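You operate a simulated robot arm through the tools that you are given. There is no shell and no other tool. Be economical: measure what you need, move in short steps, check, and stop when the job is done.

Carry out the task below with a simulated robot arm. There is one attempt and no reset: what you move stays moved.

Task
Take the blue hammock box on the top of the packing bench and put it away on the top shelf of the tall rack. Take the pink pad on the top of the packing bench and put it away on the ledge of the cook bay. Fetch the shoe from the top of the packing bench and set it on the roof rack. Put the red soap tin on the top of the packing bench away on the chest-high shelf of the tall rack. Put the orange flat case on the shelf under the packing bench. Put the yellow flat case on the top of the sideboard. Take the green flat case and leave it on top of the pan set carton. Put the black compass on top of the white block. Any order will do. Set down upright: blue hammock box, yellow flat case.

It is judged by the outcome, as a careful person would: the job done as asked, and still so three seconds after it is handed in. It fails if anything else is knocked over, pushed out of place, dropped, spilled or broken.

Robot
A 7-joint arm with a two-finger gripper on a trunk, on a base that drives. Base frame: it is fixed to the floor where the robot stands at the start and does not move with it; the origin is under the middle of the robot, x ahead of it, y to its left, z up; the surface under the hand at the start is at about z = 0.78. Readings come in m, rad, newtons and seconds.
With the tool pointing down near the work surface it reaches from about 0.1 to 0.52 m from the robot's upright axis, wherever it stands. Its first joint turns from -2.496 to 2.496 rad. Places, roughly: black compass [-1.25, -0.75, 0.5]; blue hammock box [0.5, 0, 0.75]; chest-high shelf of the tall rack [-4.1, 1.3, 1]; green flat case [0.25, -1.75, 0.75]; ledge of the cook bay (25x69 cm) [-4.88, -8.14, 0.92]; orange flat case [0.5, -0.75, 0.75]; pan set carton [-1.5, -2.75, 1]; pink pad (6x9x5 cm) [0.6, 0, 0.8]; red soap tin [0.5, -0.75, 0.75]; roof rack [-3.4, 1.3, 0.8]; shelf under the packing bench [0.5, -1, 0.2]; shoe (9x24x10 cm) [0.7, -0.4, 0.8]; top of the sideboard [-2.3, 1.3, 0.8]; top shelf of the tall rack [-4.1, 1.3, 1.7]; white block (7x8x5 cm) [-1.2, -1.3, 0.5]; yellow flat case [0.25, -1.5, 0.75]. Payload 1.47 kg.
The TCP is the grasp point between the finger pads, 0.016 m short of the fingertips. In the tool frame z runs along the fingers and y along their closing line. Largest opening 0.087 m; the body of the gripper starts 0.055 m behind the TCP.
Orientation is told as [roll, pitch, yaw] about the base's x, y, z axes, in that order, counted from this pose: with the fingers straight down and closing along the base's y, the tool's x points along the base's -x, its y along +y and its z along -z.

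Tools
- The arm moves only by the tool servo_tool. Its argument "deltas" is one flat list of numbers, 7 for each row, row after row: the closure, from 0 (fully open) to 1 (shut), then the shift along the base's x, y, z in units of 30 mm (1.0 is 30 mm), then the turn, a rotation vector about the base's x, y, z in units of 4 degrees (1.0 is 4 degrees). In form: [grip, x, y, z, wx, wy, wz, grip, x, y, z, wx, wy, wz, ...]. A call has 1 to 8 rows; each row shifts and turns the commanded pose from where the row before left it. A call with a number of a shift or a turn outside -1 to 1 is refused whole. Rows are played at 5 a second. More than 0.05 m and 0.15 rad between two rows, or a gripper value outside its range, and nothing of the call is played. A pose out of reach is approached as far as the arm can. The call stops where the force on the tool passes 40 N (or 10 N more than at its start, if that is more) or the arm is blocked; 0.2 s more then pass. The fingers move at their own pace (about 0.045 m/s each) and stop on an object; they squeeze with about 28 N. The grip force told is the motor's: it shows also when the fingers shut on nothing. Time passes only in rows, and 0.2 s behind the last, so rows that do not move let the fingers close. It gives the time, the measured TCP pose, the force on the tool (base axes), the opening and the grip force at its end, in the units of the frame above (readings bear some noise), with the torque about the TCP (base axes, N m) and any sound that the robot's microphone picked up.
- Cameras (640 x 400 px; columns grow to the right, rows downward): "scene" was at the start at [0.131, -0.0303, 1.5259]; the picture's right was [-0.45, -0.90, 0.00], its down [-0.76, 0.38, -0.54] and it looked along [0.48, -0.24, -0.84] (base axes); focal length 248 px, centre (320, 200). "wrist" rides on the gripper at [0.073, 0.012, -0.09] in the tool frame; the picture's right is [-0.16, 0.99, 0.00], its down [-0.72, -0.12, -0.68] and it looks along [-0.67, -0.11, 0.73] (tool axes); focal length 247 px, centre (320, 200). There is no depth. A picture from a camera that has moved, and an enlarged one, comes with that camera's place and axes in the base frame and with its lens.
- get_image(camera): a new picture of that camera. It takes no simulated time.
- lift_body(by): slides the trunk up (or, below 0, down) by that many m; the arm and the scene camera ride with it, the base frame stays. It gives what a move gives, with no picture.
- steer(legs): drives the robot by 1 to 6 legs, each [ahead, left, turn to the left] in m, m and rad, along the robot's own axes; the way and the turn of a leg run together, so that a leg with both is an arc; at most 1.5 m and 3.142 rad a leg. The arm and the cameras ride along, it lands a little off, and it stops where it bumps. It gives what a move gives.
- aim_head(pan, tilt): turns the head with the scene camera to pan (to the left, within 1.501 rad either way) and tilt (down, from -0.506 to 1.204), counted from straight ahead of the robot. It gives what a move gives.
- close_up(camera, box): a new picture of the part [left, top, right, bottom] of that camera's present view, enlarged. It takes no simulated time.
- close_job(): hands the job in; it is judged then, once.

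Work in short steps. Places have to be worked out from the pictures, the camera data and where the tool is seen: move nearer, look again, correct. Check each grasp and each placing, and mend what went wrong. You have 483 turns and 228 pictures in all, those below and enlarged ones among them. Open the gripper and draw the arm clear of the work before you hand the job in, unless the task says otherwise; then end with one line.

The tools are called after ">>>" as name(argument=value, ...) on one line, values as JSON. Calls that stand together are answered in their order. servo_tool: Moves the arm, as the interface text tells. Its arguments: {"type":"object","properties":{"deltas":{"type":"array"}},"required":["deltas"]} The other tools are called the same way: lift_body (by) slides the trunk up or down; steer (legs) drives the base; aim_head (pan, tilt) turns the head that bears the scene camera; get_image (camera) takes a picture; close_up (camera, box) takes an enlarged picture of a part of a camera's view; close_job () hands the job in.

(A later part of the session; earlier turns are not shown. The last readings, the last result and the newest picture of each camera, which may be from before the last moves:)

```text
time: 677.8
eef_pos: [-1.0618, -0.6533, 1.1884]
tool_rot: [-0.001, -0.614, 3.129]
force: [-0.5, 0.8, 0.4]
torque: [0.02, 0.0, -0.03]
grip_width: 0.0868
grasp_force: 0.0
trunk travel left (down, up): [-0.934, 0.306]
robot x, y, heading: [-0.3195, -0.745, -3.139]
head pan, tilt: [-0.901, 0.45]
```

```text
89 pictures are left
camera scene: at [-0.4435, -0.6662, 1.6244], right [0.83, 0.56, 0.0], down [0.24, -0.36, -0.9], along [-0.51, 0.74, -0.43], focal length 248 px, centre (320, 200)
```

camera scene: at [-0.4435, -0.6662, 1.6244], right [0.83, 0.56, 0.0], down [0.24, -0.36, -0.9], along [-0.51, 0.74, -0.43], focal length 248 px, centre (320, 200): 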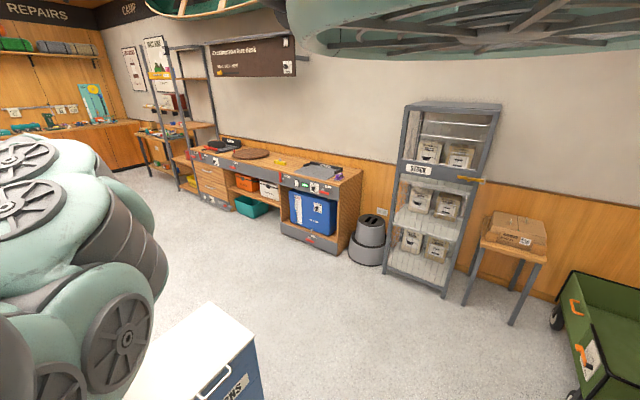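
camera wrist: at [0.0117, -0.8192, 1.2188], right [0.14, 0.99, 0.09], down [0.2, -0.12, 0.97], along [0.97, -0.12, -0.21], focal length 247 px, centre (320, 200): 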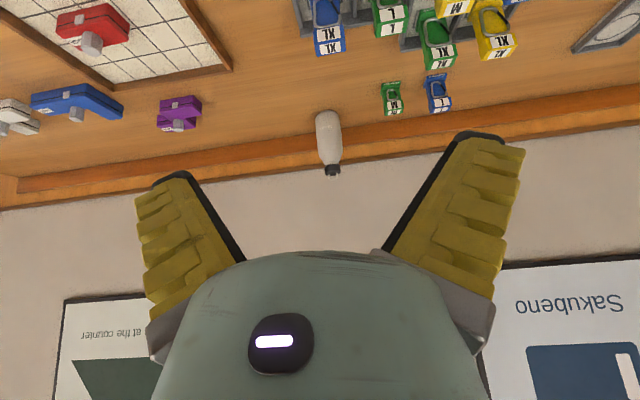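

>>> steer(legs=[[-0.13, 0.3, 0]])

>>> lift_body(by=-0.4)

>>> lift_body(by=-0.15)

>>> get_image(camera="wrist")

```text
time: 680.0
eef_pos: [-0.9309, -0.9584, 1.1884]
tool_rot: [0.001, -0.614, 3.135]
force: [0.4, 0.8, -0.8]
torque: [0.03, 0.03, 0.03]
grip_width: 0.0872
grasp_force: 0.2
trunk travel left (down, up): [-0.934, 0.306]
robot x, y, heading: [-0.1896, -1.0442, -3.134]
head pan, tilt: [-0.901, 0.45]
```

```text
time: 683.8
eef_pos: [-0.9311, -0.9587, 0.7882]
tool_rot: [0.001, -0.614, 3.134]
force: [-1.0, 0.6, 0.1]
torque: [0.01, -0.01, 0.0]
grip_width: 0.0872
grasp_force: 0.0
trunk travel left (down, up): [-0.534, 0.706]
robot x, y, heading: [-0.1922, -1.0449, -3.137]
head pan, tilt: [-0.901, 0.45]
```

```text
time: 685.5
eef_pos: [-0.9307, -0.9593, 0.6389]
tool_rot: [0.0, -0.612, 3.135]
force: [0.5, -0.8, 0.1]
torque: [-0.01, -0.02, 0.0]
grip_width: 0.0871
grasp_force: 0.0
trunk travel left (down, up): [-0.384, 0.856]
robot x, y, heading: [-0.1866, -1.0446, -3.141]
head pan, tilt: [-0.901, 0.45]
```

```text
88 pictures are left
camera wrist: at [-0.8208, -0.9707, 0.669], right [-0.14, -0.99, 0.09], down [-0.2, 0.12, 0.97], along [-0.97, 0.11, -0.21], focal length 247 px, centre (320, 200)
```

wrist: 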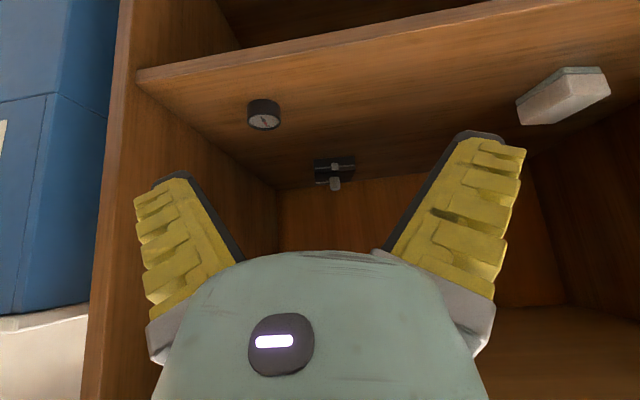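

>>> close_up(camera="wrist", box=[220, 60, 400, 200])

>>> close_up(camera="wrist", box=[480, 40, 640, 160])

```text
2.86 times, centred on (310, 130) of wrist
camera zoom: at [-0.8208, -0.9707, 0.669], right [-0.14, -0.99, 0.09], down [-0.2, 0.12, 0.97], along [-0.97, 0.11, -0.21], focal length 706 px, centre (349, 400)
```

zoom: 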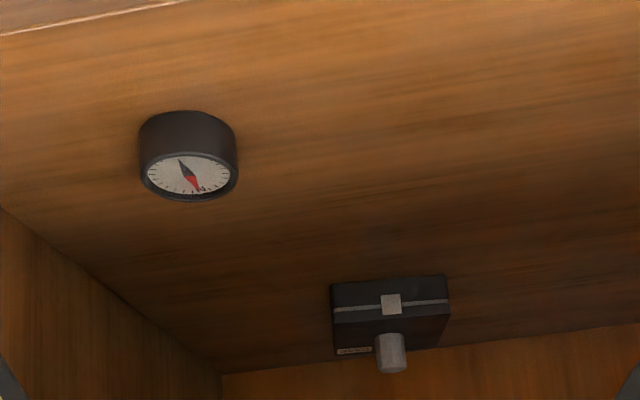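

```text
3.33 times, centred on (560, 100) of wrist
camera zoom: at [-0.8208, -0.9707, 0.669], right [-0.14, -0.99, 0.09], down [-0.2, 0.12, 0.97], along [-0.97, 0.11, -0.21], focal length 823 px, centre (-480, 533)
```

zoom: 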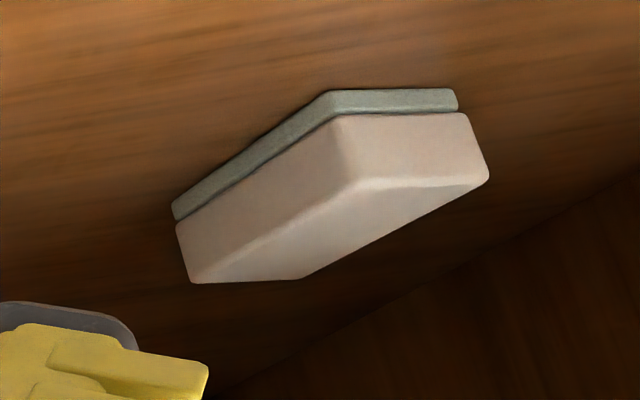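

Compass is the round dial; the white block is further along -y. I'll lower 8 cm for a second view to triangulate the heights.

>>> lift_body(by=-0.08)

>>> get_image(camera="wrist")

```text
time: 686.7
eef_pos: [-0.9315, -0.9586, 0.5586]
tool_rot: [-0.001, -0.612, 3.136]
force: [-0.7, 0.3, -0.3]
torque: [0.03, 0.01, -0.03]
grip_width: 0.087
grasp_force: 0.1
trunk travel left (down, up): [-0.304, 0.936]
robot x, y, heading: [-0.1885, -1.0427, -3.139]
head pan, tilt: [-0.901, 0.45]
```

```text
85 pictures are left
camera wrist: at [-0.8209, -0.9707, 0.589], right [-0.14, -0.99, 0.09], down [-0.2, 0.12, 0.97], along [-0.97, 0.11, -0.21], focal length 247 px, centre (320, 200)
```

wrist: 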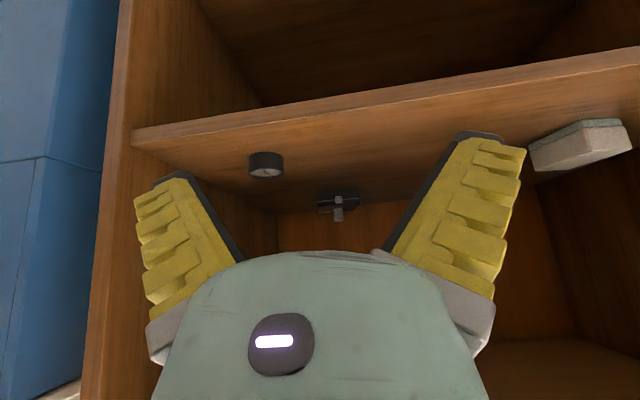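

Shelf z ≈ 0.449; the compass is at about (-1.147, -0.862), 2 cm tall; the block top centre is about (-1.19, -1.293, 0.50). I'll align with the compass.

>>> steer(legs=[[0.15, -0.097, 0]])

>>> get_image(camera="wrist")

```text
time: 688.2
eef_pos: [-1.0758, -0.8626, 0.5591]
tool_rot: [-0.001, -0.611, 3.132]
force: [0.2, -0.5, 0.2]
torque: [0.03, 0.01, -0.01]
grip_width: 0.0873
grasp_force: 0.1
trunk travel left (down, up): [-0.304, 0.936]
robot x, y, heading: [-0.337, -0.9494, -3.136]
head pan, tilt: [-0.901, 0.45]
```

```text
84 pictures are left
camera wrist: at [-0.9663, -0.8739, 0.5887], right [-0.14, -0.99, 0.09], down [-0.2, 0.12, 0.97], along [-0.97, 0.12, -0.21], focal length 247 px, centre (320, 200)
```

wrist: 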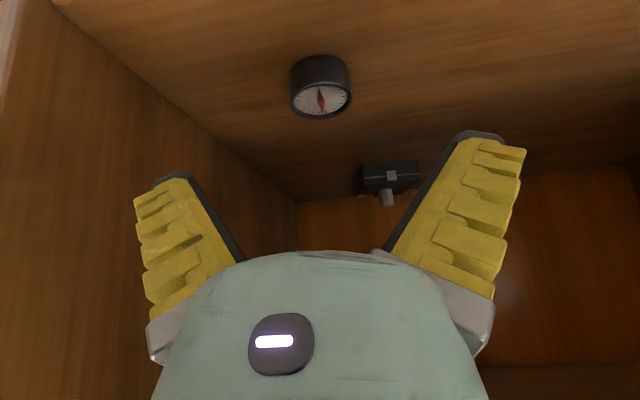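

>>> steer(legs=[[0.07, 0, 0]])

>>> lift_body(by=-0.06)

>>> get_image(camera="wrist")

```text
time: 689.2
eef_pos: [-1.1452, -0.8633, 0.5587]
tool_rot: [0.0, -0.613, 3.132]
force: [-1.4, -0.9, 0.5]
torque: [0.01, -0.06, 0.0]
grip_width: 0.0867
grasp_force: 0.0
trunk travel left (down, up): [-0.304, 0.936]
robot x, y, heading: [-0.4031, -0.9514, -3.138]
head pan, tilt: [-0.901, 0.45]
```

```text
time: 690.2
eef_pos: [-1.1446, -0.8619, 0.4981]
tool_rot: [0.0, -0.614, 3.133]
force: [0.3, 0.6, -0.8]
torque: [0.0, -0.03, -0.01]
grip_width: 0.0871
grasp_force: 0.0
trunk travel left (down, up): [-0.244, 0.996]
robot x, y, heading: [-0.4029, -0.9497, -3.136]
head pan, tilt: [-0.901, 0.45]
```

```text
83 pictures are left
camera wrist: at [-1.0353, -0.8743, 0.529], right [-0.14, -0.99, 0.09], down [-0.2, 0.12, 0.97], along [-0.97, 0.12, -0.21], focal length 247 px, centre (320, 200)
```

wrist: 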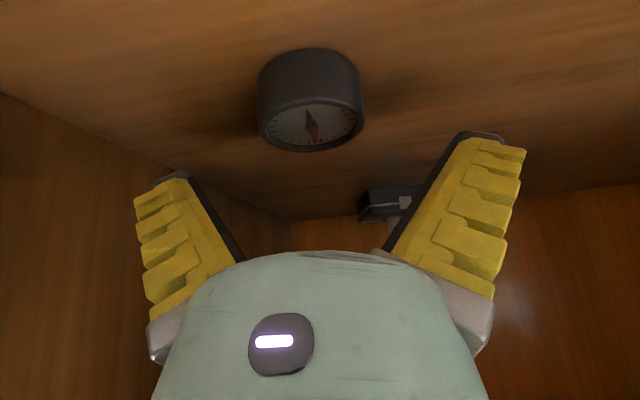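

>>> steer(legs=[[-0.012, 0, 0]])

>>> lift_body(by=-0.012)

>>> get_image(camera="wrist")

```text
time: 691.0
eef_pos: [-1.1357, -0.8624, 0.4998]
tool_rot: [0.0, -0.613, 3.134]
force: [-0.4, 0.1, 0.5]
torque: [0.01, -0.02, 0.02]
grip_width: 0.087
grasp_force: 0.0
trunk travel left (down, up): [-0.244, 0.996]
robot x, y, heading: [-0.3916, -0.9511, -3.132]
head pan, tilt: [-0.901, 0.45]
```

```text
time: 691.6
eef_pos: [-1.1328, -0.8623, 0.4875]
tool_rot: [0.002, -0.613, 3.133]
force: [-0.4, 0.3, 0.5]
torque: [-0.01, -0.02, 0.02]
grip_width: 0.087
grasp_force: 0.0
trunk travel left (down, up): [-0.232, 1.008]
robot x, y, heading: [-0.3896, -0.9491, -3.135]
head pan, tilt: [-0.901, 0.45]
```

```text
82 pictures are left
camera wrist: at [-1.0235, -0.8743, 0.517], right [-0.14, -0.99, 0.09], down [-0.2, 0.12, 0.97], along [-0.97, 0.12, -0.21], focal length 247 px, centre (320, 200)
```

wrist: 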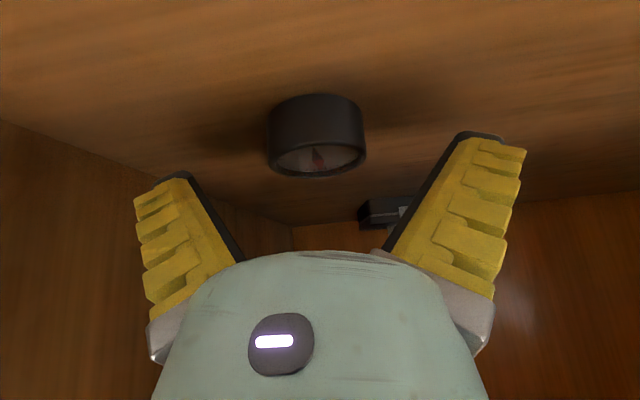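

>>> lift_body(by=-0.006)

>>> servo_tool(deltas=[1, 0, 0, 0, 0, 0, 0, 1, 0, 0, 0, 0, 0, 0, 1, 0, 0, 0, 0, 0, 0, 1, 0, 0, 0, 0, 0, 0, 1, 0, 0, 0, 0, 0, 0])

>>> get_image(camera="wrist")

```text
time: 692.1
eef_pos: [-1.1341, -0.8636, 0.4804]
tool_rot: [-0.001, -0.613, 3.133]
force: [-0.1, 1.0, 0.8]
torque: [-0.01, -0.02, 0.0]
grip_width: 0.087
grasp_force: 0.0
trunk travel left (down, up): [-0.226, 1.014]
robot x, y, heading: [-0.3901, -0.9478, -3.14]
head pan, tilt: [-0.901, 0.45]
```

```text
time: 693.3
eef_pos: [-1.1352, -0.8626, 0.4824]
tool_rot: [0.001, -0.614, 3.135]
force: [3.1, -1.6, 9.8]
torque: [-0.08, -0.24, 0.0]
grip_width: 0.0375
grasp_force: 27.7
trunk travel left (down, up): [-0.226, 1.014]
robot x, y, heading: [-0.3911, -0.9508, -3.14]
head pan, tilt: [-0.901, 0.45]
```

```text
81 pictures are left
camera wrist: at [-1.0242, -0.8746, 0.5116], right [-0.14, -0.99, 0.09], down [-0.2, 0.12, 0.97], along [-0.97, 0.12, -0.21], focal length 247 px, centre (320, 200)
```

wrist: 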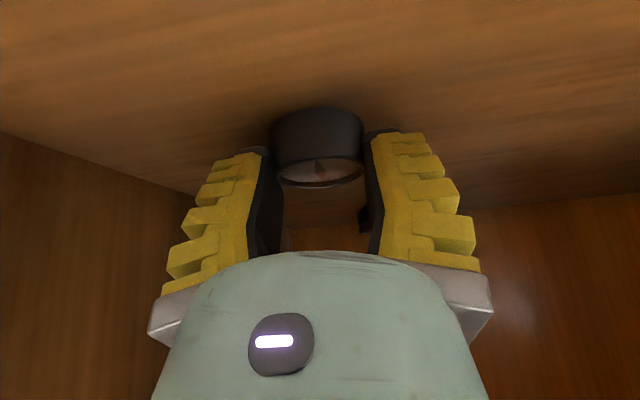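

>>> lift_body(by=0.09)

>>> get_image(camera="wrist")

```text
time: 694.6
eef_pos: [-1.133, -0.8623, 0.5704]
tool_rot: [0.0, -0.612, 3.133]
force: [0.3, -0.2, 0.3]
torque: [0.0, -0.03, -0.01]
grip_width: 0.0002
grasp_force: 28.1
trunk travel left (down, up): [-0.316, 0.924]
robot x, y, heading: [-0.3938, -0.9528, -3.138]
head pan, tilt: [-0.901, 0.45]
```

```text
80 pictures are left
camera wrist: at [-1.0231, -0.8745, 0.6008], right [-0.14, -0.99, 0.09], down [-0.2, 0.12, 0.97], along [-0.97, 0.12, -0.21], focal length 247 px, centre (320, 200)
```

wrist: 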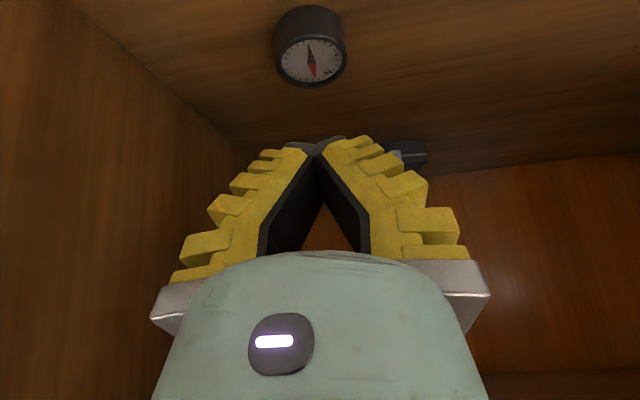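

The compass slipped free but still sits upright. The grip was only at the finger corners, so I'll use a steeper tool angle for fuller tip contact.

>>> servo_tool(deltas=[0, 0.5, 0, -0.5, 0, -0.9, 0, 0, 0.5, 0, -0.5, 0, -0.9, 0, 0, 0.5, 0, -0.4, 0, -0.9, 0, 0, 0.5, 0, 0, 0, -0.9, 0, 0, 0.4, 0, 0, 0, -0.9, 0])

>>> get_image(camera="wrist")

```text
time: 695.8
eef_pos: [-1.0722, -0.8683, 0.5338]
tool_rot: [-0.004, -0.296, 3.131]
force: [0.1, 0.8, -0.2]
torque: [-0.04, 0.01, 0.02]
grip_width: 0.087
grasp_force: 0.1
out of reach, approached as far as the arm can: row 4
trunk travel left (down, up): [-0.316, 0.924]
robot x, y, heading: [-0.3886, -0.9451, -3.135]
head pan, tilt: [-0.901, 0.45]
```

```text
79 pictures are left
camera wrist: at [-0.9771, -0.8794, 0.5974], right [-0.16, -0.99, 0.04], down [-0.49, 0.12, 0.86], along [-0.86, 0.12, -0.5], focal length 247 px, centre (320, 200)
```

wrist: 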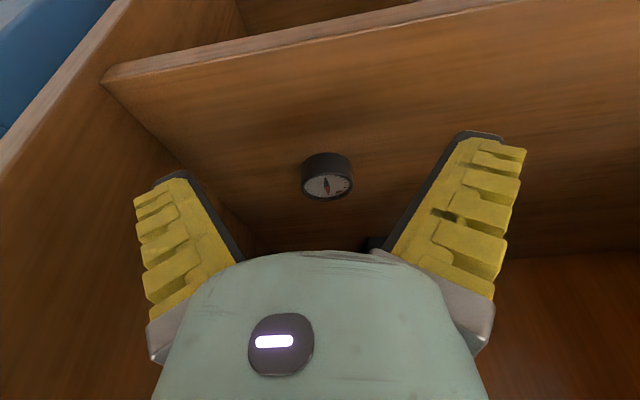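

>>> steer(legs=[[0.07, -0.007, 0]])

>>> lift_body(by=-0.02)

>>> get_image(camera="wrist")

```text
time: 697.0
eef_pos: [-1.1151, -0.8636, 0.5188]
tool_rot: [0.002, -0.272, 3.132]
force: [-0.4, -0.1, 0.3]
torque: [0.01, -0.03, 0.03]
grip_width: 0.087
grasp_force: 0.0
trunk travel left (down, up): [-0.316, 0.924]
robot x, y, heading: [-0.4602, -0.9404, -3.137]
head pan, tilt: [-0.901, 0.45]
stopped in leg 1: the robot was blocked; the commanded pose is now the measured one
```

```text
time: 697.6
eef_pos: [-1.1265, -0.8608, 0.5046]
tool_rot: [-0.002, -0.279, 3.131]
force: [0.3, -0.5, 0.0]
torque: [-0.01, -0.01, -0.01]
grip_width: 0.087
grasp_force: 0.1
trunk travel left (down, up): [-0.296, 0.944]
robot x, y, heading: [-0.4631, -0.9453, -3.139]
head pan, tilt: [-0.901, 0.45]
```

```text
78 pictures are left
camera wrist: at [-1.0318, -0.872, 0.5696], right [-0.16, -0.99, 0.04], down [-0.51, 0.12, 0.85], along [-0.85, 0.12, -0.52], focal length 247 px, centre (320, 200)
```

wrist: 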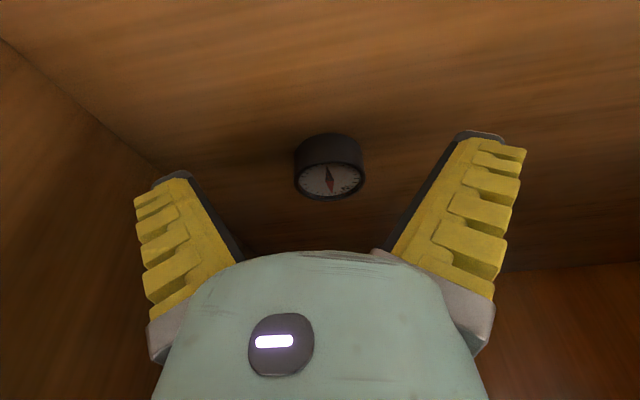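

The steeper arm pose touches the desk top, so I'll go back to the 35° tilt and grip lower, down to the shelf itself.

>>> steer(legs=[[-0.08, 0, 0]])

>>> servo_tool(deltas=[0, -0.5, 0, 0.4, 0, 0.9, 0, 0, -0.5, 0, 0.4, 0, 0.9, 0, 0, -0.5, 0, 0.3, 0, 0.9, 0, 0, -0.5, 0, 0, 0, 0.9, 0, 0, -0.2, 0, 0, 0, 0.9, 0])

>>> get_image(camera="wrist")

```text
time: 698.7
eef_pos: [-1.0593, -0.8606, 0.512]
tool_rot: [-0.002, -0.292, 3.133]
force: [-0.5, -0.8, 0.1]
torque: [-0.01, 0.02, 0.0]
grip_width: 0.0869
grasp_force: 0.1
trunk travel left (down, up): [-0.296, 0.944]
robot x, y, heading: [-0.3817, -0.942, -3.139]
head pan, tilt: [-0.901, 0.45]
```

```text
time: 699.9
eef_pos: [-1.1268, -0.8596, 0.5427]
tool_rot: [0.004, -0.608, 3.13]
force: [0.2, -0.8, 0.8]
torque: [0.02, 0.0, -0.01]
grip_width: 0.0873
grasp_force: 0.1
trunk travel left (down, up): [-0.296, 0.944]
robot x, y, heading: [-0.3813, -0.94, -3.141]
head pan, tilt: [-0.901, 0.45]
```

```text
77 pictures are left
camera wrist: at [-1.0169, -0.8725, 0.5746], right [-0.14, -0.99, 0.09], down [-0.21, 0.12, 0.97], along [-0.97, 0.12, -0.22], focal length 247 px, centre (320, 200)
```

wrist: 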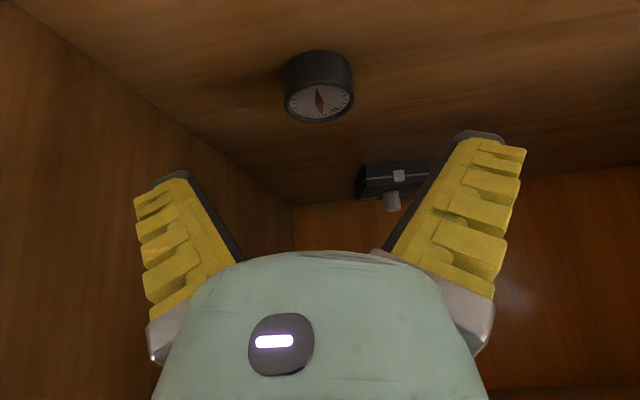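

Using the most reliable triangulation (shelf 0.449, compass top 0.467), the compass slid back to x ≈ -1.174. I'll move in and lower.

>>> steer(legs=[[0.047, 0, 0]])

>>> lift_body(by=-0.045)

>>> get_image(camera="wrist")

```text
time: 700.8
eef_pos: [-1.1726, -0.8603, 0.544]
tool_rot: [0.005, -0.605, 3.132]
force: [0.2, 0.8, -0.7]
torque: [0.02, 0.01, -0.02]
grip_width: 0.087
grasp_force: 0.0
trunk travel left (down, up): [-0.296, 0.944]
robot x, y, heading: [-0.4281, -0.9434, -3.133]
head pan, tilt: [-0.901, 0.45]
```

```text
time: 701.7
eef_pos: [-1.1736, -0.8602, 0.4986]
tool_rot: [0.002, -0.606, 3.132]
force: [0.6, -0.8, 1.0]
torque: [-0.03, 0.02, -0.01]
grip_width: 0.0874
grasp_force: 0.1
trunk travel left (down, up): [-0.251, 0.989]
robot x, y, heading: [-0.431, -0.9441, -3.137]
head pan, tilt: [-0.901, 0.45]
```

```text
76 pictures are left
camera wrist: at [-1.0641, -0.8725, 0.53], right [-0.14, -0.99, 0.09], down [-0.21, 0.12, 0.97], along [-0.97, 0.12, -0.22], focal length 247 px, centre (320, 200)
```

wrist: 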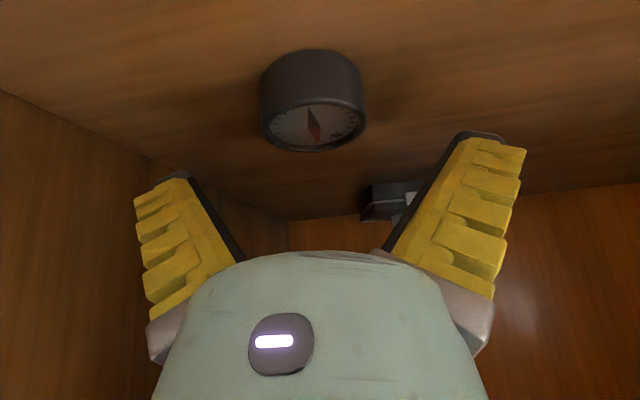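

>>> servo_tool(deltas=[0, 0, 0, -0.3, 0, 0, 0, 0, 0, 0, -0.3, 0, 0, 0, 0, 0, 0, -0.2, 0, 0, 0])

>>> get_image(camera="wrist")

```text
time: 702.5
eef_pos: [-1.1742, -0.8612, 0.4741]
tool_rot: [0.003, -0.604, 3.13]
force: [0.8, -0.3, -0.1]
torque: [0.0, 0.0, 0.01]
grip_width: 0.087
grasp_force: 0.1
trunk travel left (down, up): [-0.251, 0.989]
robot x, y, heading: [-0.4286, -0.9426, -3.139]
head pan, tilt: [-0.901, 0.45]
```

```text
75 pictures are left
camera wrist: at [-1.0636, -0.8723, 0.5054], right [-0.14, -0.99, 0.09], down [-0.21, 0.12, 0.97], along [-0.97, 0.12, -0.22], focal length 247 px, centre (320, 200)
```

wrist: 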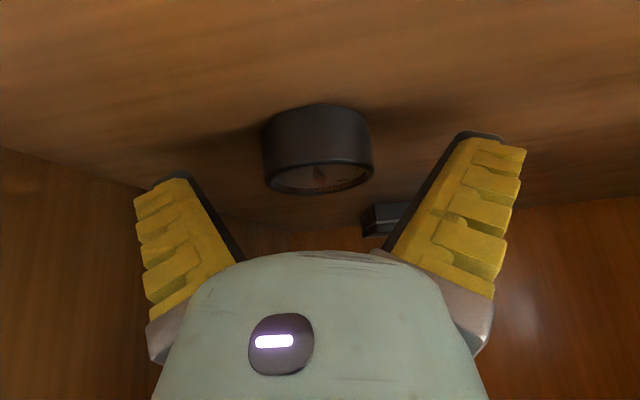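

Now consistent: shelf 0.452, compass centre x ≈ -1.166. Fingertips are at shelf level, so I'll nudge down slightly and close.

>>> servo_tool(deltas=[0, 0, 0, -0.1, 0, 0, 0, 0, 0, 0, -0.05, 0, 0, 0])

>>> servo_tool(deltas=[0.5, 0, 0, 0, 0, 0, 0, 1, 0, 0, 0, 0, 0, 0, 1, 0, 0, 0, 0, 0, 0, 1, 0, 0, 0, 0, 0, 0, 1, 0, 0, 0, 0, 0, 0])

>>> get_image(camera="wrist")

```text
time: 703.1
eef_pos: [-1.174, -0.8602, 0.4711]
tool_rot: [0.002, -0.606, 3.132]
force: [0.0, 0.0, 0.8]
torque: [0.02, 0.02, -0.02]
grip_width: 0.0872
grasp_force: 0.1
trunk travel left (down, up): [-0.251, 0.989]
robot x, y, heading: [-0.4288, -0.9427, -3.135]
head pan, tilt: [-0.901, 0.45]
```

```text
time: 704.3
eef_pos: [-1.1744, -0.8604, 0.4713]
tool_rot: [0.002, -0.605, 3.131]
force: [2.7, 0.8, 6.7]
torque: [0.03, -0.21, 0.01]
grip_width: 0.0448
grasp_force: 27.9
trunk travel left (down, up): [-0.251, 0.989]
robot x, y, heading: [-0.4319, -0.9423, -3.142]
head pan, tilt: [-0.901, 0.45]
```

```text
74 pictures are left
camera wrist: at [-1.064, -0.8726, 0.5022], right [-0.14, -0.99, 0.09], down [-0.21, 0.12, 0.97], along [-0.97, 0.12, -0.22], focal length 247 px, centre (320, 200)
```

wrist: 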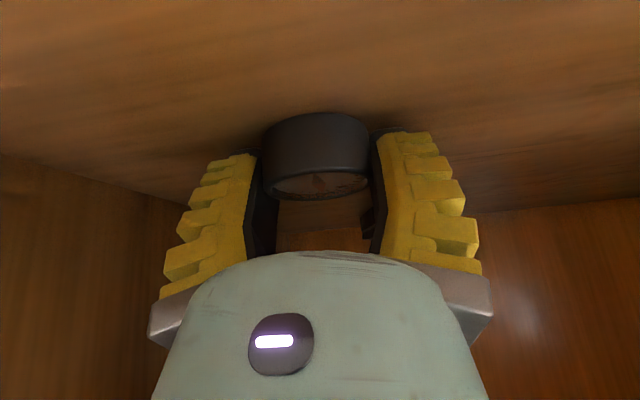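

>>> lift_body(by=0.02)

>>> get_image(camera="wrist")

```text
time: 705.0
eef_pos: [-1.1733, -0.8596, 0.4899]
tool_rot: [0.003, -0.607, 3.131]
force: [-0.3, -0.2, -0.4]
torque: [0.02, -0.01, -0.01]
grip_width: 0.0437
grasp_force: 27.7
trunk travel left (down, up): [-0.271, 0.969]
robot x, y, heading: [-0.4312, -0.9412, -3.138]
head pan, tilt: [-0.901, 0.45]
```

```text
73 pictures are left
camera wrist: at [-1.0632, -0.8726, 0.5217], right [-0.14, -0.99, 0.09], down [-0.21, 0.12, 0.97], along [-0.97, 0.12, -0.22], focal length 247 px, centre (320, 200)
```

wrist: 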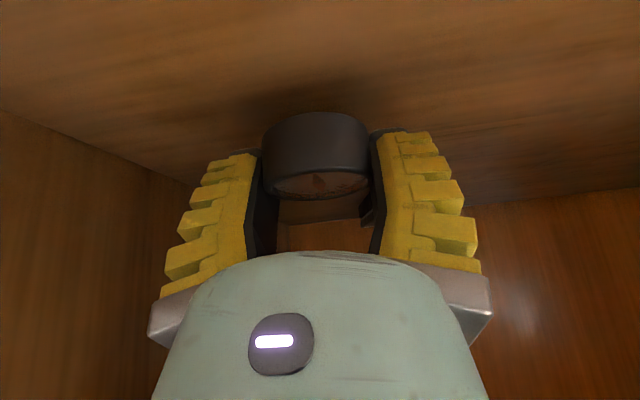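

Held this time. I'll lift above the block height and slide toward the block.

>>> lift_body(by=0.065)

>>> steer(legs=[[0, 0.3, 0]])

>>> get_image(camera="wrist")

```text
time: 706.0
eef_pos: [-1.1731, -0.8602, 0.5558]
tool_rot: [0.003, -0.605, 3.13]
force: [0.4, 0.4, -0.4]
torque: [0.01, -0.01, -0.01]
grip_width: 0.044
grasp_force: 27.9
trunk travel left (down, up): [-0.336, 0.904]
robot x, y, heading: [-0.4298, -0.9403, -3.142]
head pan, tilt: [-0.901, 0.45]
```

```text
time: 708.1
eef_pos: [-1.1702, -1.168, 0.5568]
tool_rot: [0.004, -0.605, 3.135]
force: [0.1, 0.1, 0.0]
torque: [0.02, -0.01, -0.02]
grip_width: 0.0436
grasp_force: 28.1
trunk travel left (down, up): [-0.336, 0.904]
robot x, y, heading: [-0.4263, -1.25, -3.13]
head pan, tilt: [-0.901, 0.45]
```

```text
72 pictures are left
camera wrist: at [-1.0618, -1.1795, 0.5868], right [-0.14, -0.99, 0.09], down [-0.21, 0.12, 0.97], along [-0.97, 0.11, -0.22], focal length 247 px, centre (320, 200)
```

wrist: 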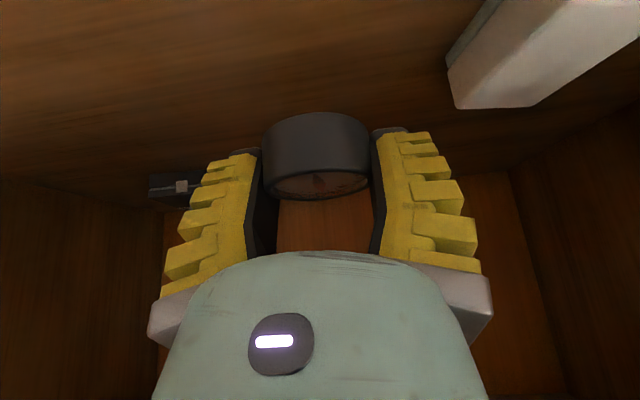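

>>> steer(legs=[[0.04, 0.135, 0]])

>>> get_image(camera="wrist")

```text
time: 709.6
eef_pos: [-1.1842, -1.2988, 0.5418]
tool_rot: [0.008, -0.579, 3.115]
force: [0.2, 0.0, -0.8]
torque: [0.02, 0.03, 0.01]
grip_width: 0.0436
grasp_force: 27.7
trunk travel left (down, up): [-0.336, 0.904]
robot x, y, heading: [-0.4625, -1.3804, -3.138]
head pan, tilt: [-0.901, 0.45]
stopped in leg 1: the robot was blocked; the commanded pose is now the measured one
```

```text
71 pictures are left
camera wrist: at [-1.0753, -1.3113, 0.5753], right [-0.15, -0.98, 0.09], down [-0.23, 0.13, 0.96], along [-0.96, 0.13, -0.25], focal length 247 px, centre (320, 200)
```

wrist: 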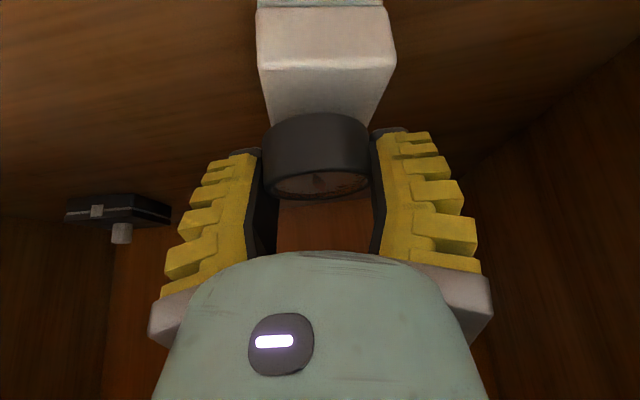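

The arm grazes the desk top again. I'll back off, lower the trunk and raise the arm by the same amount so the forearm runs lower.

>>> steer(legs=[[-0.15, 0, 0]])

>>> servo_tool(deltas=[1, -0.3, 0, 1, 0, 0, 0, 1, -0.3, 0, 1, 0, 0, 0, 1, -0.3, 0, 1, 0, 0, 0, 1, -0.3, 0, 1, 0, 0, 0, 1, -0.3, 0, 1, 0, 0, 0, 1, -0.3, 0, 1, 0, 0, 0])

>>> lift_body(by=-0.17)

>>> get_image(camera="wrist")

```text
time: 710.2
eef_pos: [-1.1822, -1.298, 0.541]
tool_rot: [0.016, -0.575, 3.112]
force: [0.0, -0.6, -0.4]
torque: [0.0, -0.01, -0.03]
grip_width: 0.0431
grasp_force: 27.8
trunk travel left (down, up): [-0.336, 0.904]
robot x, y, heading: [-0.4617, -1.3842, -3.135]
head pan, tilt: [-0.901, 0.45]
stopped in leg 1: the robot was blocked; the commanded pose is now the measured one
```

```text
time: 711.8
eef_pos: [-1.0725, -1.2839, 0.5551]
tool_rot: [-0.017, -0.092, 3.018]
force: [0.4, -0.1, 0.4]
torque: [-0.01, 0.0, 0.0]
grip_width: 0.0432
grasp_force: 28.1
out of reach, approached as far as the arm can: row 3, 4
trunk travel left (down, up): [-0.336, 0.904]
robot x, y, heading: [-0.4554, -1.3859, -3.134]
head pan, tilt: [-0.901, 0.45]
stopped in row 6: the arm was blocked; the commanded pose is now the measured one
```

```text
time: 712.9
eef_pos: [-1.1559, -1.2628, 0.5097]
tool_rot: [-0.026, -0.193, 3.008]
force: [-1.4, -1.1, 15.7]
torque: [-0.56, 0.25, -0.05]
grip_width: 0.0433
grasp_force: 27.9
trunk travel left (down, up): [-0.245, 0.995]
robot x, y, heading: [-0.4655, -1.3833, -3.139]
head pan, tilt: [-0.901, 0.45]
stopped: the force on the tool passed its limit at 73 N (the readings are from after the stop); the commanded pose is now the measured one
```

```text
70 pictures are left
camera wrist: at [-1.071, -1.2875, 0.5826], right [-0.29, -0.96, 0.0], down [-0.56, 0.17, 0.81], along [-0.78, 0.23, -0.59], focal length 247 px, centre (320, 200)
```

wrist: 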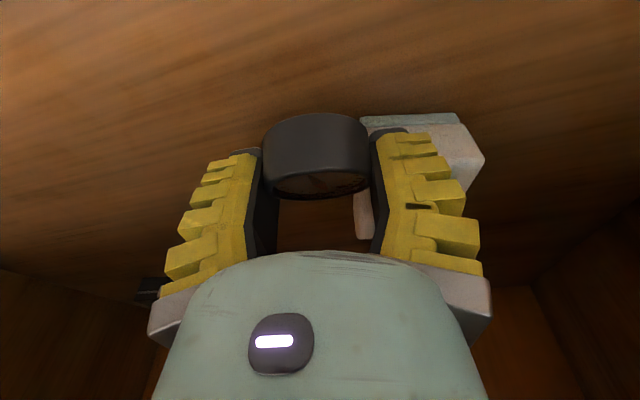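

I must go one step at a time here. The right finger is on the block's edge; first I'll relieve the contact with a small upward arm move.

>>> servo_tool(deltas=[1, 0, 0, 0.4, 0, 0, 0, 1, 0, 0, 0.4, 0, 0, 0])

>>> get_image(camera="wrist")

```text
time: 713.5
eef_pos: [-1.1569, -1.2623, 0.5316]
tool_rot: [-0.028, -0.186, 3.011]
force: [0.0, 0.2, -0.5]
torque: [0.0, -0.07, 0.02]
grip_width: 0.0428
grasp_force: 27.7
out of reach, approached as far as the arm can: row 2
trunk travel left (down, up): [-0.245, 0.995]
robot x, y, heading: [-0.4636, -1.3878, -3.132]
head pan, tilt: [-0.901, 0.45]
```

```text
69 pictures are left
camera wrist: at [-1.0712, -1.2859, 0.6039], right [-0.29, -0.96, 0.0], down [-0.57, 0.17, 0.8], along [-0.77, 0.23, -0.59], focal length 247 px, centre (320, 200)
```

wrist: 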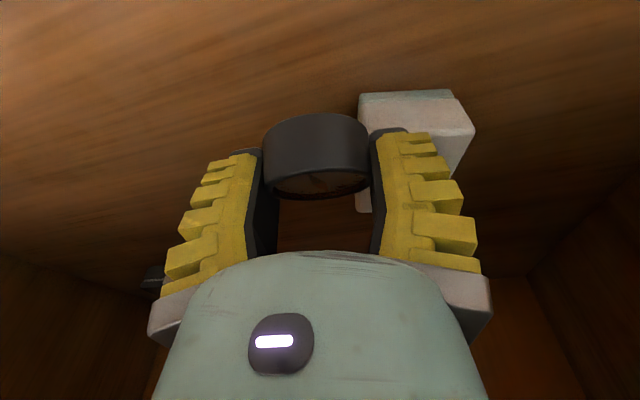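

Force is relieved. Now a single small back-off.

>>> steer(legs=[[-0.12, 0, 0]])

```text
time: 714.8
eef_pos: [-1.0353, -1.2606, 0.5308]
tool_rot: [-0.029, -0.185, 3.008]
force: [-0.1, -0.4, -1.0]
torque: [0.0, 0.0, -0.02]
grip_width: 0.0432
grasp_force: 27.9
trunk travel left (down, up): [-0.245, 0.995]
robot x, y, heading: [-0.3432, -1.3864, -3.133]
head pan, tilt: [-0.901, 0.45]
```

>>> steer(legs=[[-0.12, 0, 0]])

>>> get_image(camera="wrist")

```text
time: 716.0
eef_pos: [-0.9148, -1.2604, 0.5306]
tool_rot: [-0.029, -0.186, 3.012]
force: [-0.1, -0.5, -0.4]
torque: [0.03, 0.01, 0.01]
grip_width: 0.043
grasp_force: 27.8
trunk travel left (down, up): [-0.245, 0.995]
robot x, y, heading: [-0.2228, -1.3846, -3.133]
head pan, tilt: [-0.901, 0.45]
```

```text
68 pictures are left
camera wrist: at [-0.8303, -1.2847, 0.6038], right [-0.29, -0.96, 0.0], down [-0.57, 0.17, 0.8], along [-0.77, 0.23, -0.59], focal length 247 px, centre (320, 200)
```

wrist: 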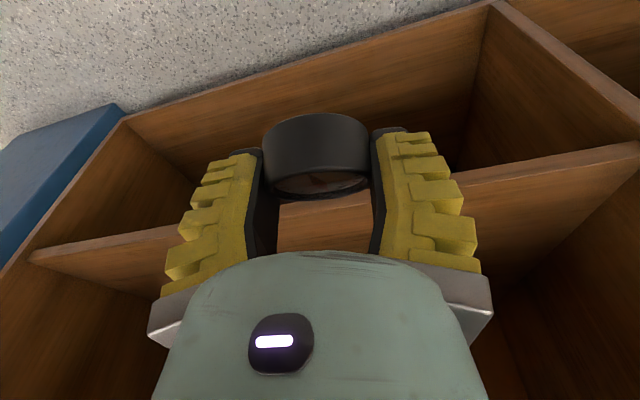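

>>> servo_tool(deltas=[1, -0.2, 0, 0.5, 0, 1, 0.3, 1, -0.2, 0, 0.5, 0, 1, 0.3, 1, -0.2, 0, 0.5, 0, 1, 0.3, 1, -0.2, 0, 0.5, 0, 1, 0.3, 1, -0.2, 0, 0.5, 0, 1, 0.3, 1, -0.2, 0, 0.5, 0, 1, 0.3])

```text
time: 717.4
eef_pos: [-1.0009, -1.2387, 0.6071]
tool_rot: [0.006, -0.603, 3.126]
force: [0.0, 0.0, -0.4]
torque: [-0.02, -0.01, 0.01]
grip_width: 0.0431
grasp_force: 27.8
out of reach, approached as far as the arm can: row 1, 2, 3, 4, 5, 6
trunk travel left (down, up): [-0.245, 0.995]
robot x, y, heading: [-0.224, -1.3817, -3.131]
head pan, tilt: [-0.901, 0.45]
```

>>> servo_tool(deltas=[1, -0.3, 0, 0.8, 0, 0, 0, 1, -0.3, 0, 0.8, 0, 0, 0])

>>> lift_body(by=-0.1)

>>> get_image(camera="wrist")

```text
time: 718.0
eef_pos: [-1.0193, -1.2391, 0.6551]
tool_rot: [0.005, -0.601, 3.126]
force: [-0.8, 0.5, -1.4]
torque: [-0.03, -0.01, -0.01]
grip_width: 0.0427
grasp_force: 27.7
trunk travel left (down, up): [-0.245, 0.995]
robot x, y, heading: [-0.2219, -1.3834, -3.133]
head pan, tilt: [-0.901, 0.45]
```

```text
time: 719.4
eef_pos: [-1.019, -1.2388, 0.5541]
tool_rot: [0.003, -0.602, 3.125]
force: [-0.4, 1.3, -0.6]
torque: [-0.02, 0.0, 0.01]
grip_width: 0.0427
grasp_force: 28.3
trunk travel left (down, up): [-0.145, 1.095]
robot x, y, heading: [-0.222, -1.3821, -3.132]
head pan, tilt: [-0.901, 0.45]
```

```text
67 pictures are left
camera wrist: at [-0.9089, -1.2511, 0.5856], right [-0.14, -0.99, 0.09], down [-0.21, 0.12, 0.97], along [-0.97, 0.12, -0.22], focal length 247 px, centre (320, 200)
```

wrist: 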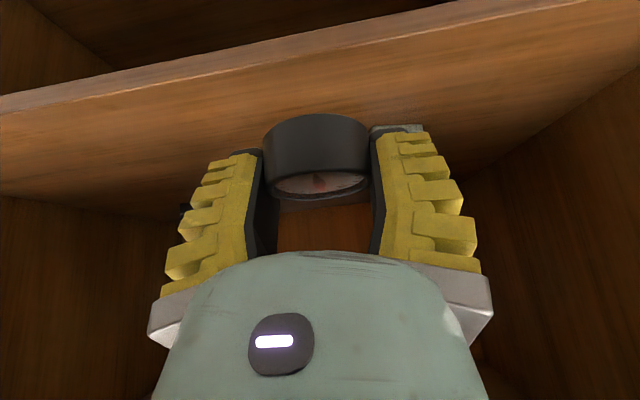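

Better: the trunk is near its bottom with the arm raised. I'll move in a little and check block alignment.

>>> steer(legs=[[0.08, 0.065, 0]])

>>> get_image(camera="wrist")

```text
time: 720.5
eef_pos: [-1.096, -1.303, 0.5535]
tool_rot: [0.005, -0.599, 3.125]
force: [-0.2, -0.3, -0.2]
torque: [0.0, 0.03, 0.02]
grip_width: 0.0426
grasp_force: 27.7
trunk travel left (down, up): [-0.145, 1.095]
robot x, y, heading: [-0.2999, -1.4483, -3.138]
head pan, tilt: [-0.901, 0.45]
```

```text
66 pictures are left
camera wrist: at [-0.9866, -1.3143, 0.5849], right [-0.14, -0.99, 0.09], down [-0.21, 0.12, 0.97], along [-0.97, 0.12, -0.23], focal length 247 px, centre (320, 200)
```

wrist: 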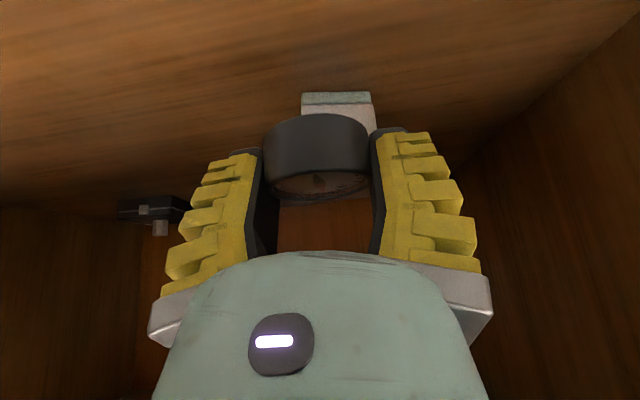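

>>> steer(legs=[[0.07, 0.008, 0]])

>>> get_image(camera="wrist")

```text
time: 721.5
eef_pos: [-1.164, -1.3104, 0.5519]
tool_rot: [0.004, -0.598, 3.125]
force: [-0.1, 0.1, 0.2]
torque: [0.0, 0.0, 0.01]
grip_width: 0.0427
grasp_force: 27.8
trunk travel left (down, up): [-0.145, 1.095]
robot x, y, heading: [-0.3719, -1.4571, -3.14]
head pan, tilt: [-0.901, 0.45]
```

```text
65 pictures are left
camera wrist: at [-1.0549, -1.3227, 0.5841], right [-0.14, -0.98, 0.09], down [-0.21, 0.12, 0.97], along [-0.97, 0.12, -0.23], focal length 247 px, centre (320, 200)
```

wrist: 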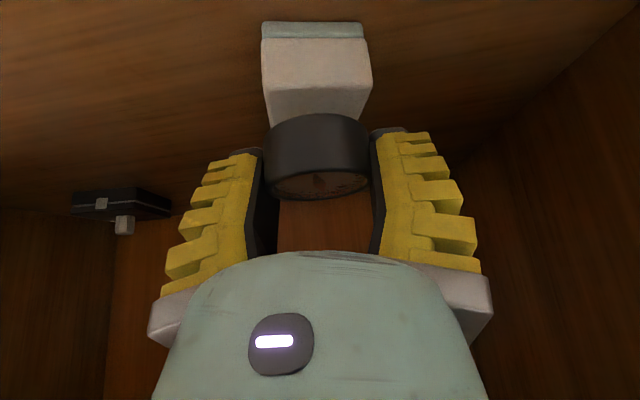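

>>> steer(legs=[[0.045, 0, 0]])

>>> get_image(camera="wrist")

```text
time: 722.4
eef_pos: [-1.2063, -1.3114, 0.551]
tool_rot: [0.007, -0.598, 3.124]
force: [0.0, 0.2, -1.9]
torque: [-0.04, 0.08, 0.02]
grip_width: 0.0424
grasp_force: 27.7
trunk travel left (down, up): [-0.145, 1.095]
robot x, y, heading: [-0.4115, -1.4568, -3.13]
head pan, tilt: [-0.901, 0.45]
```

```text
64 pictures are left
camera wrist: at [-1.0963, -1.3237, 0.5831], right [-0.14, -0.98, 0.09], down [-0.21, 0.12, 0.97], along [-0.97, 0.12, -0.23], focal length 247 px, centre (320, 200)
```

wrist: 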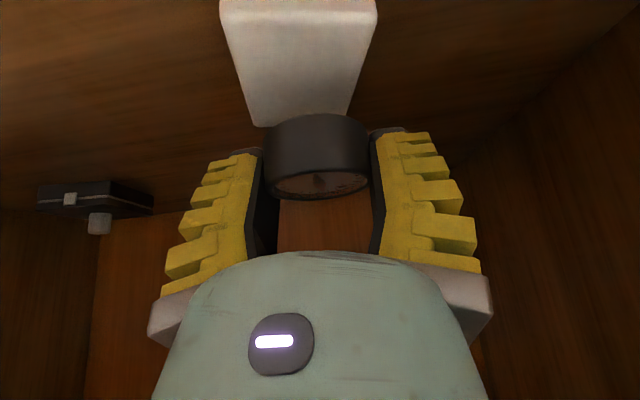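

Compass is over the block's centre within 5 mm. I'll shift slightly and lower.

>>> steer(legs=[[0.003, -0.005, 0]])

>>> lift_body(by=-0.028)

>>> get_image(camera="wrist")

```text
time: 723.2
eef_pos: [-1.2137, -1.3085, 0.554]
tool_rot: [0.008, -0.602, 3.124]
force: [0.8, -0.7, -0.9]
torque: [0.0, -0.01, -0.02]
grip_width: 0.0425
grasp_force: 28.1
trunk travel left (down, up): [-0.145, 1.095]
robot x, y, heading: [-0.4206, -1.4522, -3.142]
head pan, tilt: [-0.901, 0.45]
```

```text
time: 723.9
eef_pos: [-1.2134, -1.3072, 0.5256]
tool_rot: [0.006, -0.601, 3.124]
force: [0.2, -0.4, -1.1]
torque: [-0.02, -0.02, 0.03]
grip_width: 0.0426
grasp_force: 28.1
trunk travel left (down, up): [-0.117, 1.123]
robot x, y, heading: [-0.4148, -1.4509, -3.138]
head pan, tilt: [-0.901, 0.45]
```

```text
63 pictures are left
camera wrist: at [-1.1036, -1.3188, 0.5574], right [-0.14, -0.99, 0.09], down [-0.21, 0.12, 0.97], along [-0.97, 0.12, -0.23], focal length 247 px, centre (320, 200)
```

wrist: 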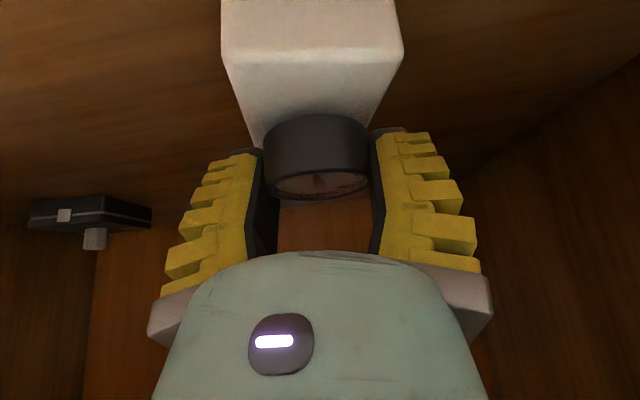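

>>> servo_tool(deltas=[1, 0, 0, -0.13, 0, 0, 0, 1, 0, 0, -0.13, 0, 0, 0, 1, 0, 0, -0.13, 0, 0, 0])

>>> get_image(camera="wrist")

```text
time: 724.7
eef_pos: [-1.2158, -1.3062, 0.5173]
tool_rot: [0.002, -0.607, 3.125]
force: [3.8, -0.6, 16.5]
torque: [0.01, -0.21, -0.01]
grip_width: 0.044
grasp_force: 28.0
trunk travel left (down, up): [-0.117, 1.123]
robot x, y, heading: [-0.4169, -1.4479, -3.132]
head pan, tilt: [-0.901, 0.45]
```

```text
62 pictures are left
camera wrist: at [-1.1062, -1.3183, 0.5478], right [-0.14, -0.99, 0.09], down [-0.2, 0.12, 0.97], along [-0.97, 0.12, -0.22], focal length 247 px, centre (320, 200)
```

wrist: 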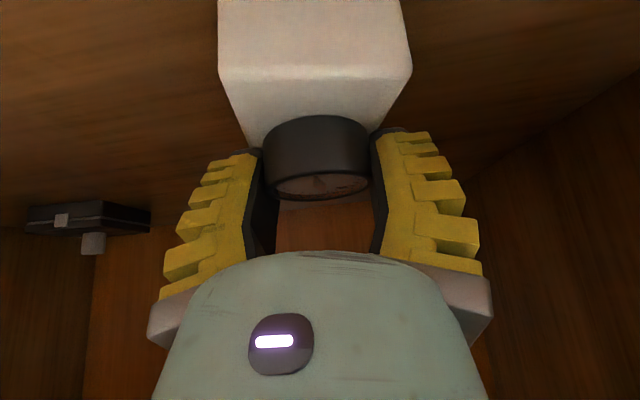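

Contact, and the compass sits within the block's top. I'll ease slightly and open.

>>> servo_tool(deltas=[1, 0, 0, 0.08, 0, 0, 0, 0.8, 0, 0, 0, 0, 0, 0, 0.6, 0, 0, 0, 0, 0, 0, 0.3, 0, 0, 0, 0, 0, 0, 0, 0, 0, 0, 0, 0, 0, 0, 0, 0, 0, 0, 0, 0])

>>> get_image(camera="wrist")

```text
time: 726.1
eef_pos: [-1.2129, -1.3077, 0.5143]
tool_rot: [0.006, -0.598, 3.123]
force: [0.7, -0.5, 0.8]
torque: [-0.01, -0.01, 0.01]
grip_width: 0.087
grasp_force: 0.2
trunk travel left (down, up): [-0.117, 1.123]
robot x, y, heading: [-0.4209, -1.4565, -3.132]
head pan, tilt: [-0.901, 0.45]
```

```text
61 pictures are left
camera wrist: at [-1.1029, -1.3193, 0.5472], right [-0.14, -0.98, 0.09], down [-0.21, 0.12, 0.97], along [-0.97, 0.12, -0.23], focal length 247 px, centre (320, 200)
```

wrist: 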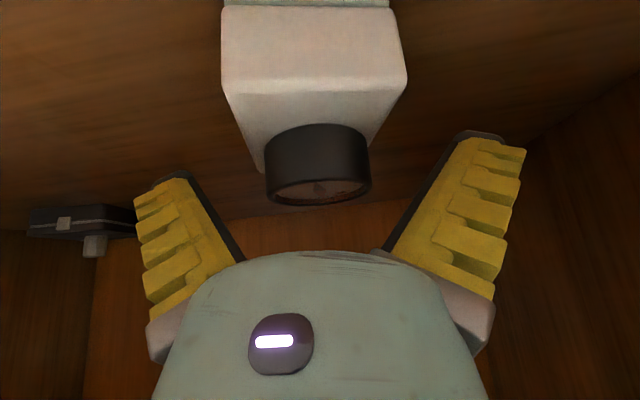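

Compass rests on the block. I'll raise a little with the trunk, then back straight out.

>>> lift_body(by=0.03)

>>> get_image(camera="wrist")

```text
time: 726.8
eef_pos: [-1.2123, -1.3068, 0.5453]
tool_rot: [0.006, -0.6, 3.125]
force: [-0.1, -0.7, -0.3]
torque: [-0.01, 0.0, 0.02]
grip_width: 0.0868
grasp_force: 0.0
trunk travel left (down, up): [-0.147, 1.093]
robot x, y, heading: [-0.4216, -1.4502, -3.134]
head pan, tilt: [-0.901, 0.45]
```

```text
60 pictures are left
camera wrist: at [-1.1031, -1.3194, 0.5774], right [-0.14, -0.99, 0.09], down [-0.21, 0.12, 0.97], along [-0.97, 0.12, -0.23], focal length 247 px, centre (320, 200)
```

wrist: 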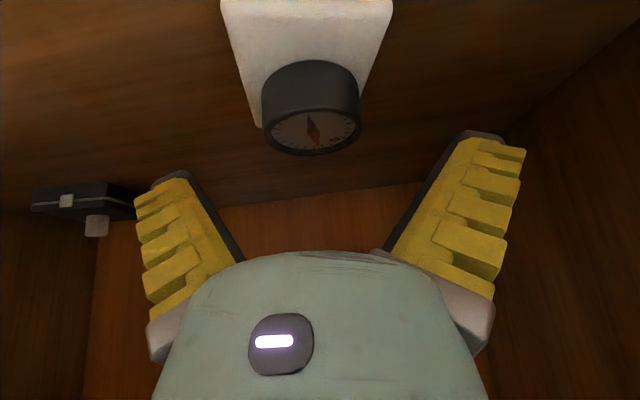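

>>> steer(legs=[[-0.25, 0, 0]])

>>> close_up(camera="wrist", box=[200, 60, 440, 210])

```text
time: 728.7
eef_pos: [-0.9647, -1.3057, 0.5456]
tool_rot: [0.005, -0.601, 3.125]
force: [-0.6, -0.3, 0.7]
torque: [-0.03, 0.02, 0.01]
grip_width: 0.0869
grasp_force: 0.1
trunk travel left (down, up): [-0.147, 1.093]
robot x, y, heading: [-0.1663, -1.4482, -3.135]
head pan, tilt: [-0.901, 0.45]
```

```text
2.67 times, centred on (320, 135) of wrist
camera zoom: at [-0.8543, -1.3177, 0.5782], right [-0.14, -0.99, 0.09], down [-0.21, 0.12, 0.97], along [-0.97, 0.12, -0.23], focal length 659 px, centre (320, 373)
```

zoom: 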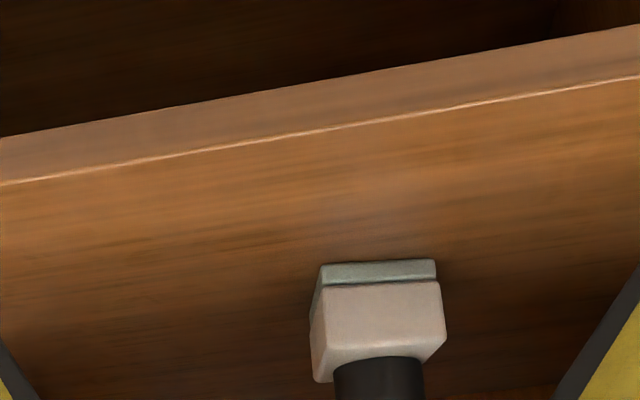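

Compass task is done. Last: the pink pad. I'll raise the arm and go to the bench's left end.

>>> lift_body(by=0.4)

>>> lift_body(by=0.25)

>>> steer(legs=[[0.1, -1.45, 0], [0, 0, -1.57], [0, 0, -1.56]])

>>> get_image(camera="wrist")

```text
time: 732.5
eef_pos: [-0.9628, -1.3056, 0.9459]
tool_rot: [0.009, -0.599, 3.125]
force: [-0.1, -0.5, 0.2]
torque: [0.02, 0.0, -0.01]
grip_width: 0.0869
grasp_force: 0.0
trunk travel left (down, up): [-0.547, 0.693]
robot x, y, heading: [-0.1655, -1.4485, -3.131]
head pan, tilt: [-0.901, 0.45]
```

```text
time: 735.1
eef_pos: [-0.9629, -1.3056, 1.1966]
tool_rot: [0.008, -0.602, 3.126]
force: [-0.2, -0.3, -0.3]
torque: [0.02, 0.0, 0.0]
grip_width: 0.0868
grasp_force: 0.1
trunk travel left (down, up): [-0.797, 0.443]
robot x, y, heading: [-0.166, -1.4495, -3.129]
head pan, tilt: [-0.901, 0.45]
```

```text
time: 750.0
eef_pos: [0.5297, -0.1512, 1.1966]
tool_rot: [0.007, -0.601, -0.048]
force: [0.0, 0.1, 0.1]
torque: [-0.02, -0.02, -0.02]
grip_width: 0.0872
grasp_force: 0.2
trunk travel left (down, up): [-0.797, 0.443]
robot x, y, heading: [-0.2603, 0.0144, -0.023]
head pan, tilt: [-0.901, 0.45]
```

```text
58 pictures are left
camera wrist: at [0.4186, -0.135, 1.2276], right [0.17, 0.98, 0.09], down [0.21, -0.13, 0.97], along [0.96, -0.15, -0.23], focal length 247 px, centre (320, 200)
```

wrist: 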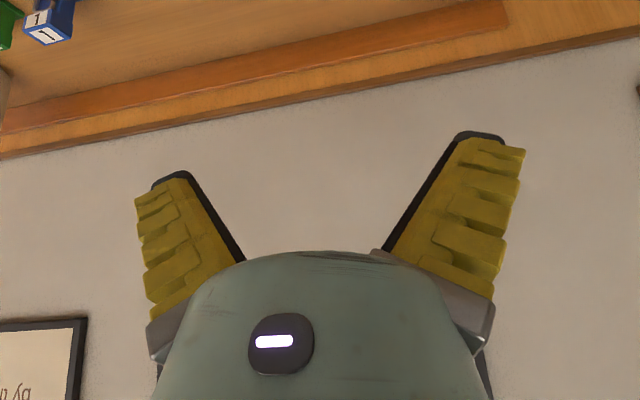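

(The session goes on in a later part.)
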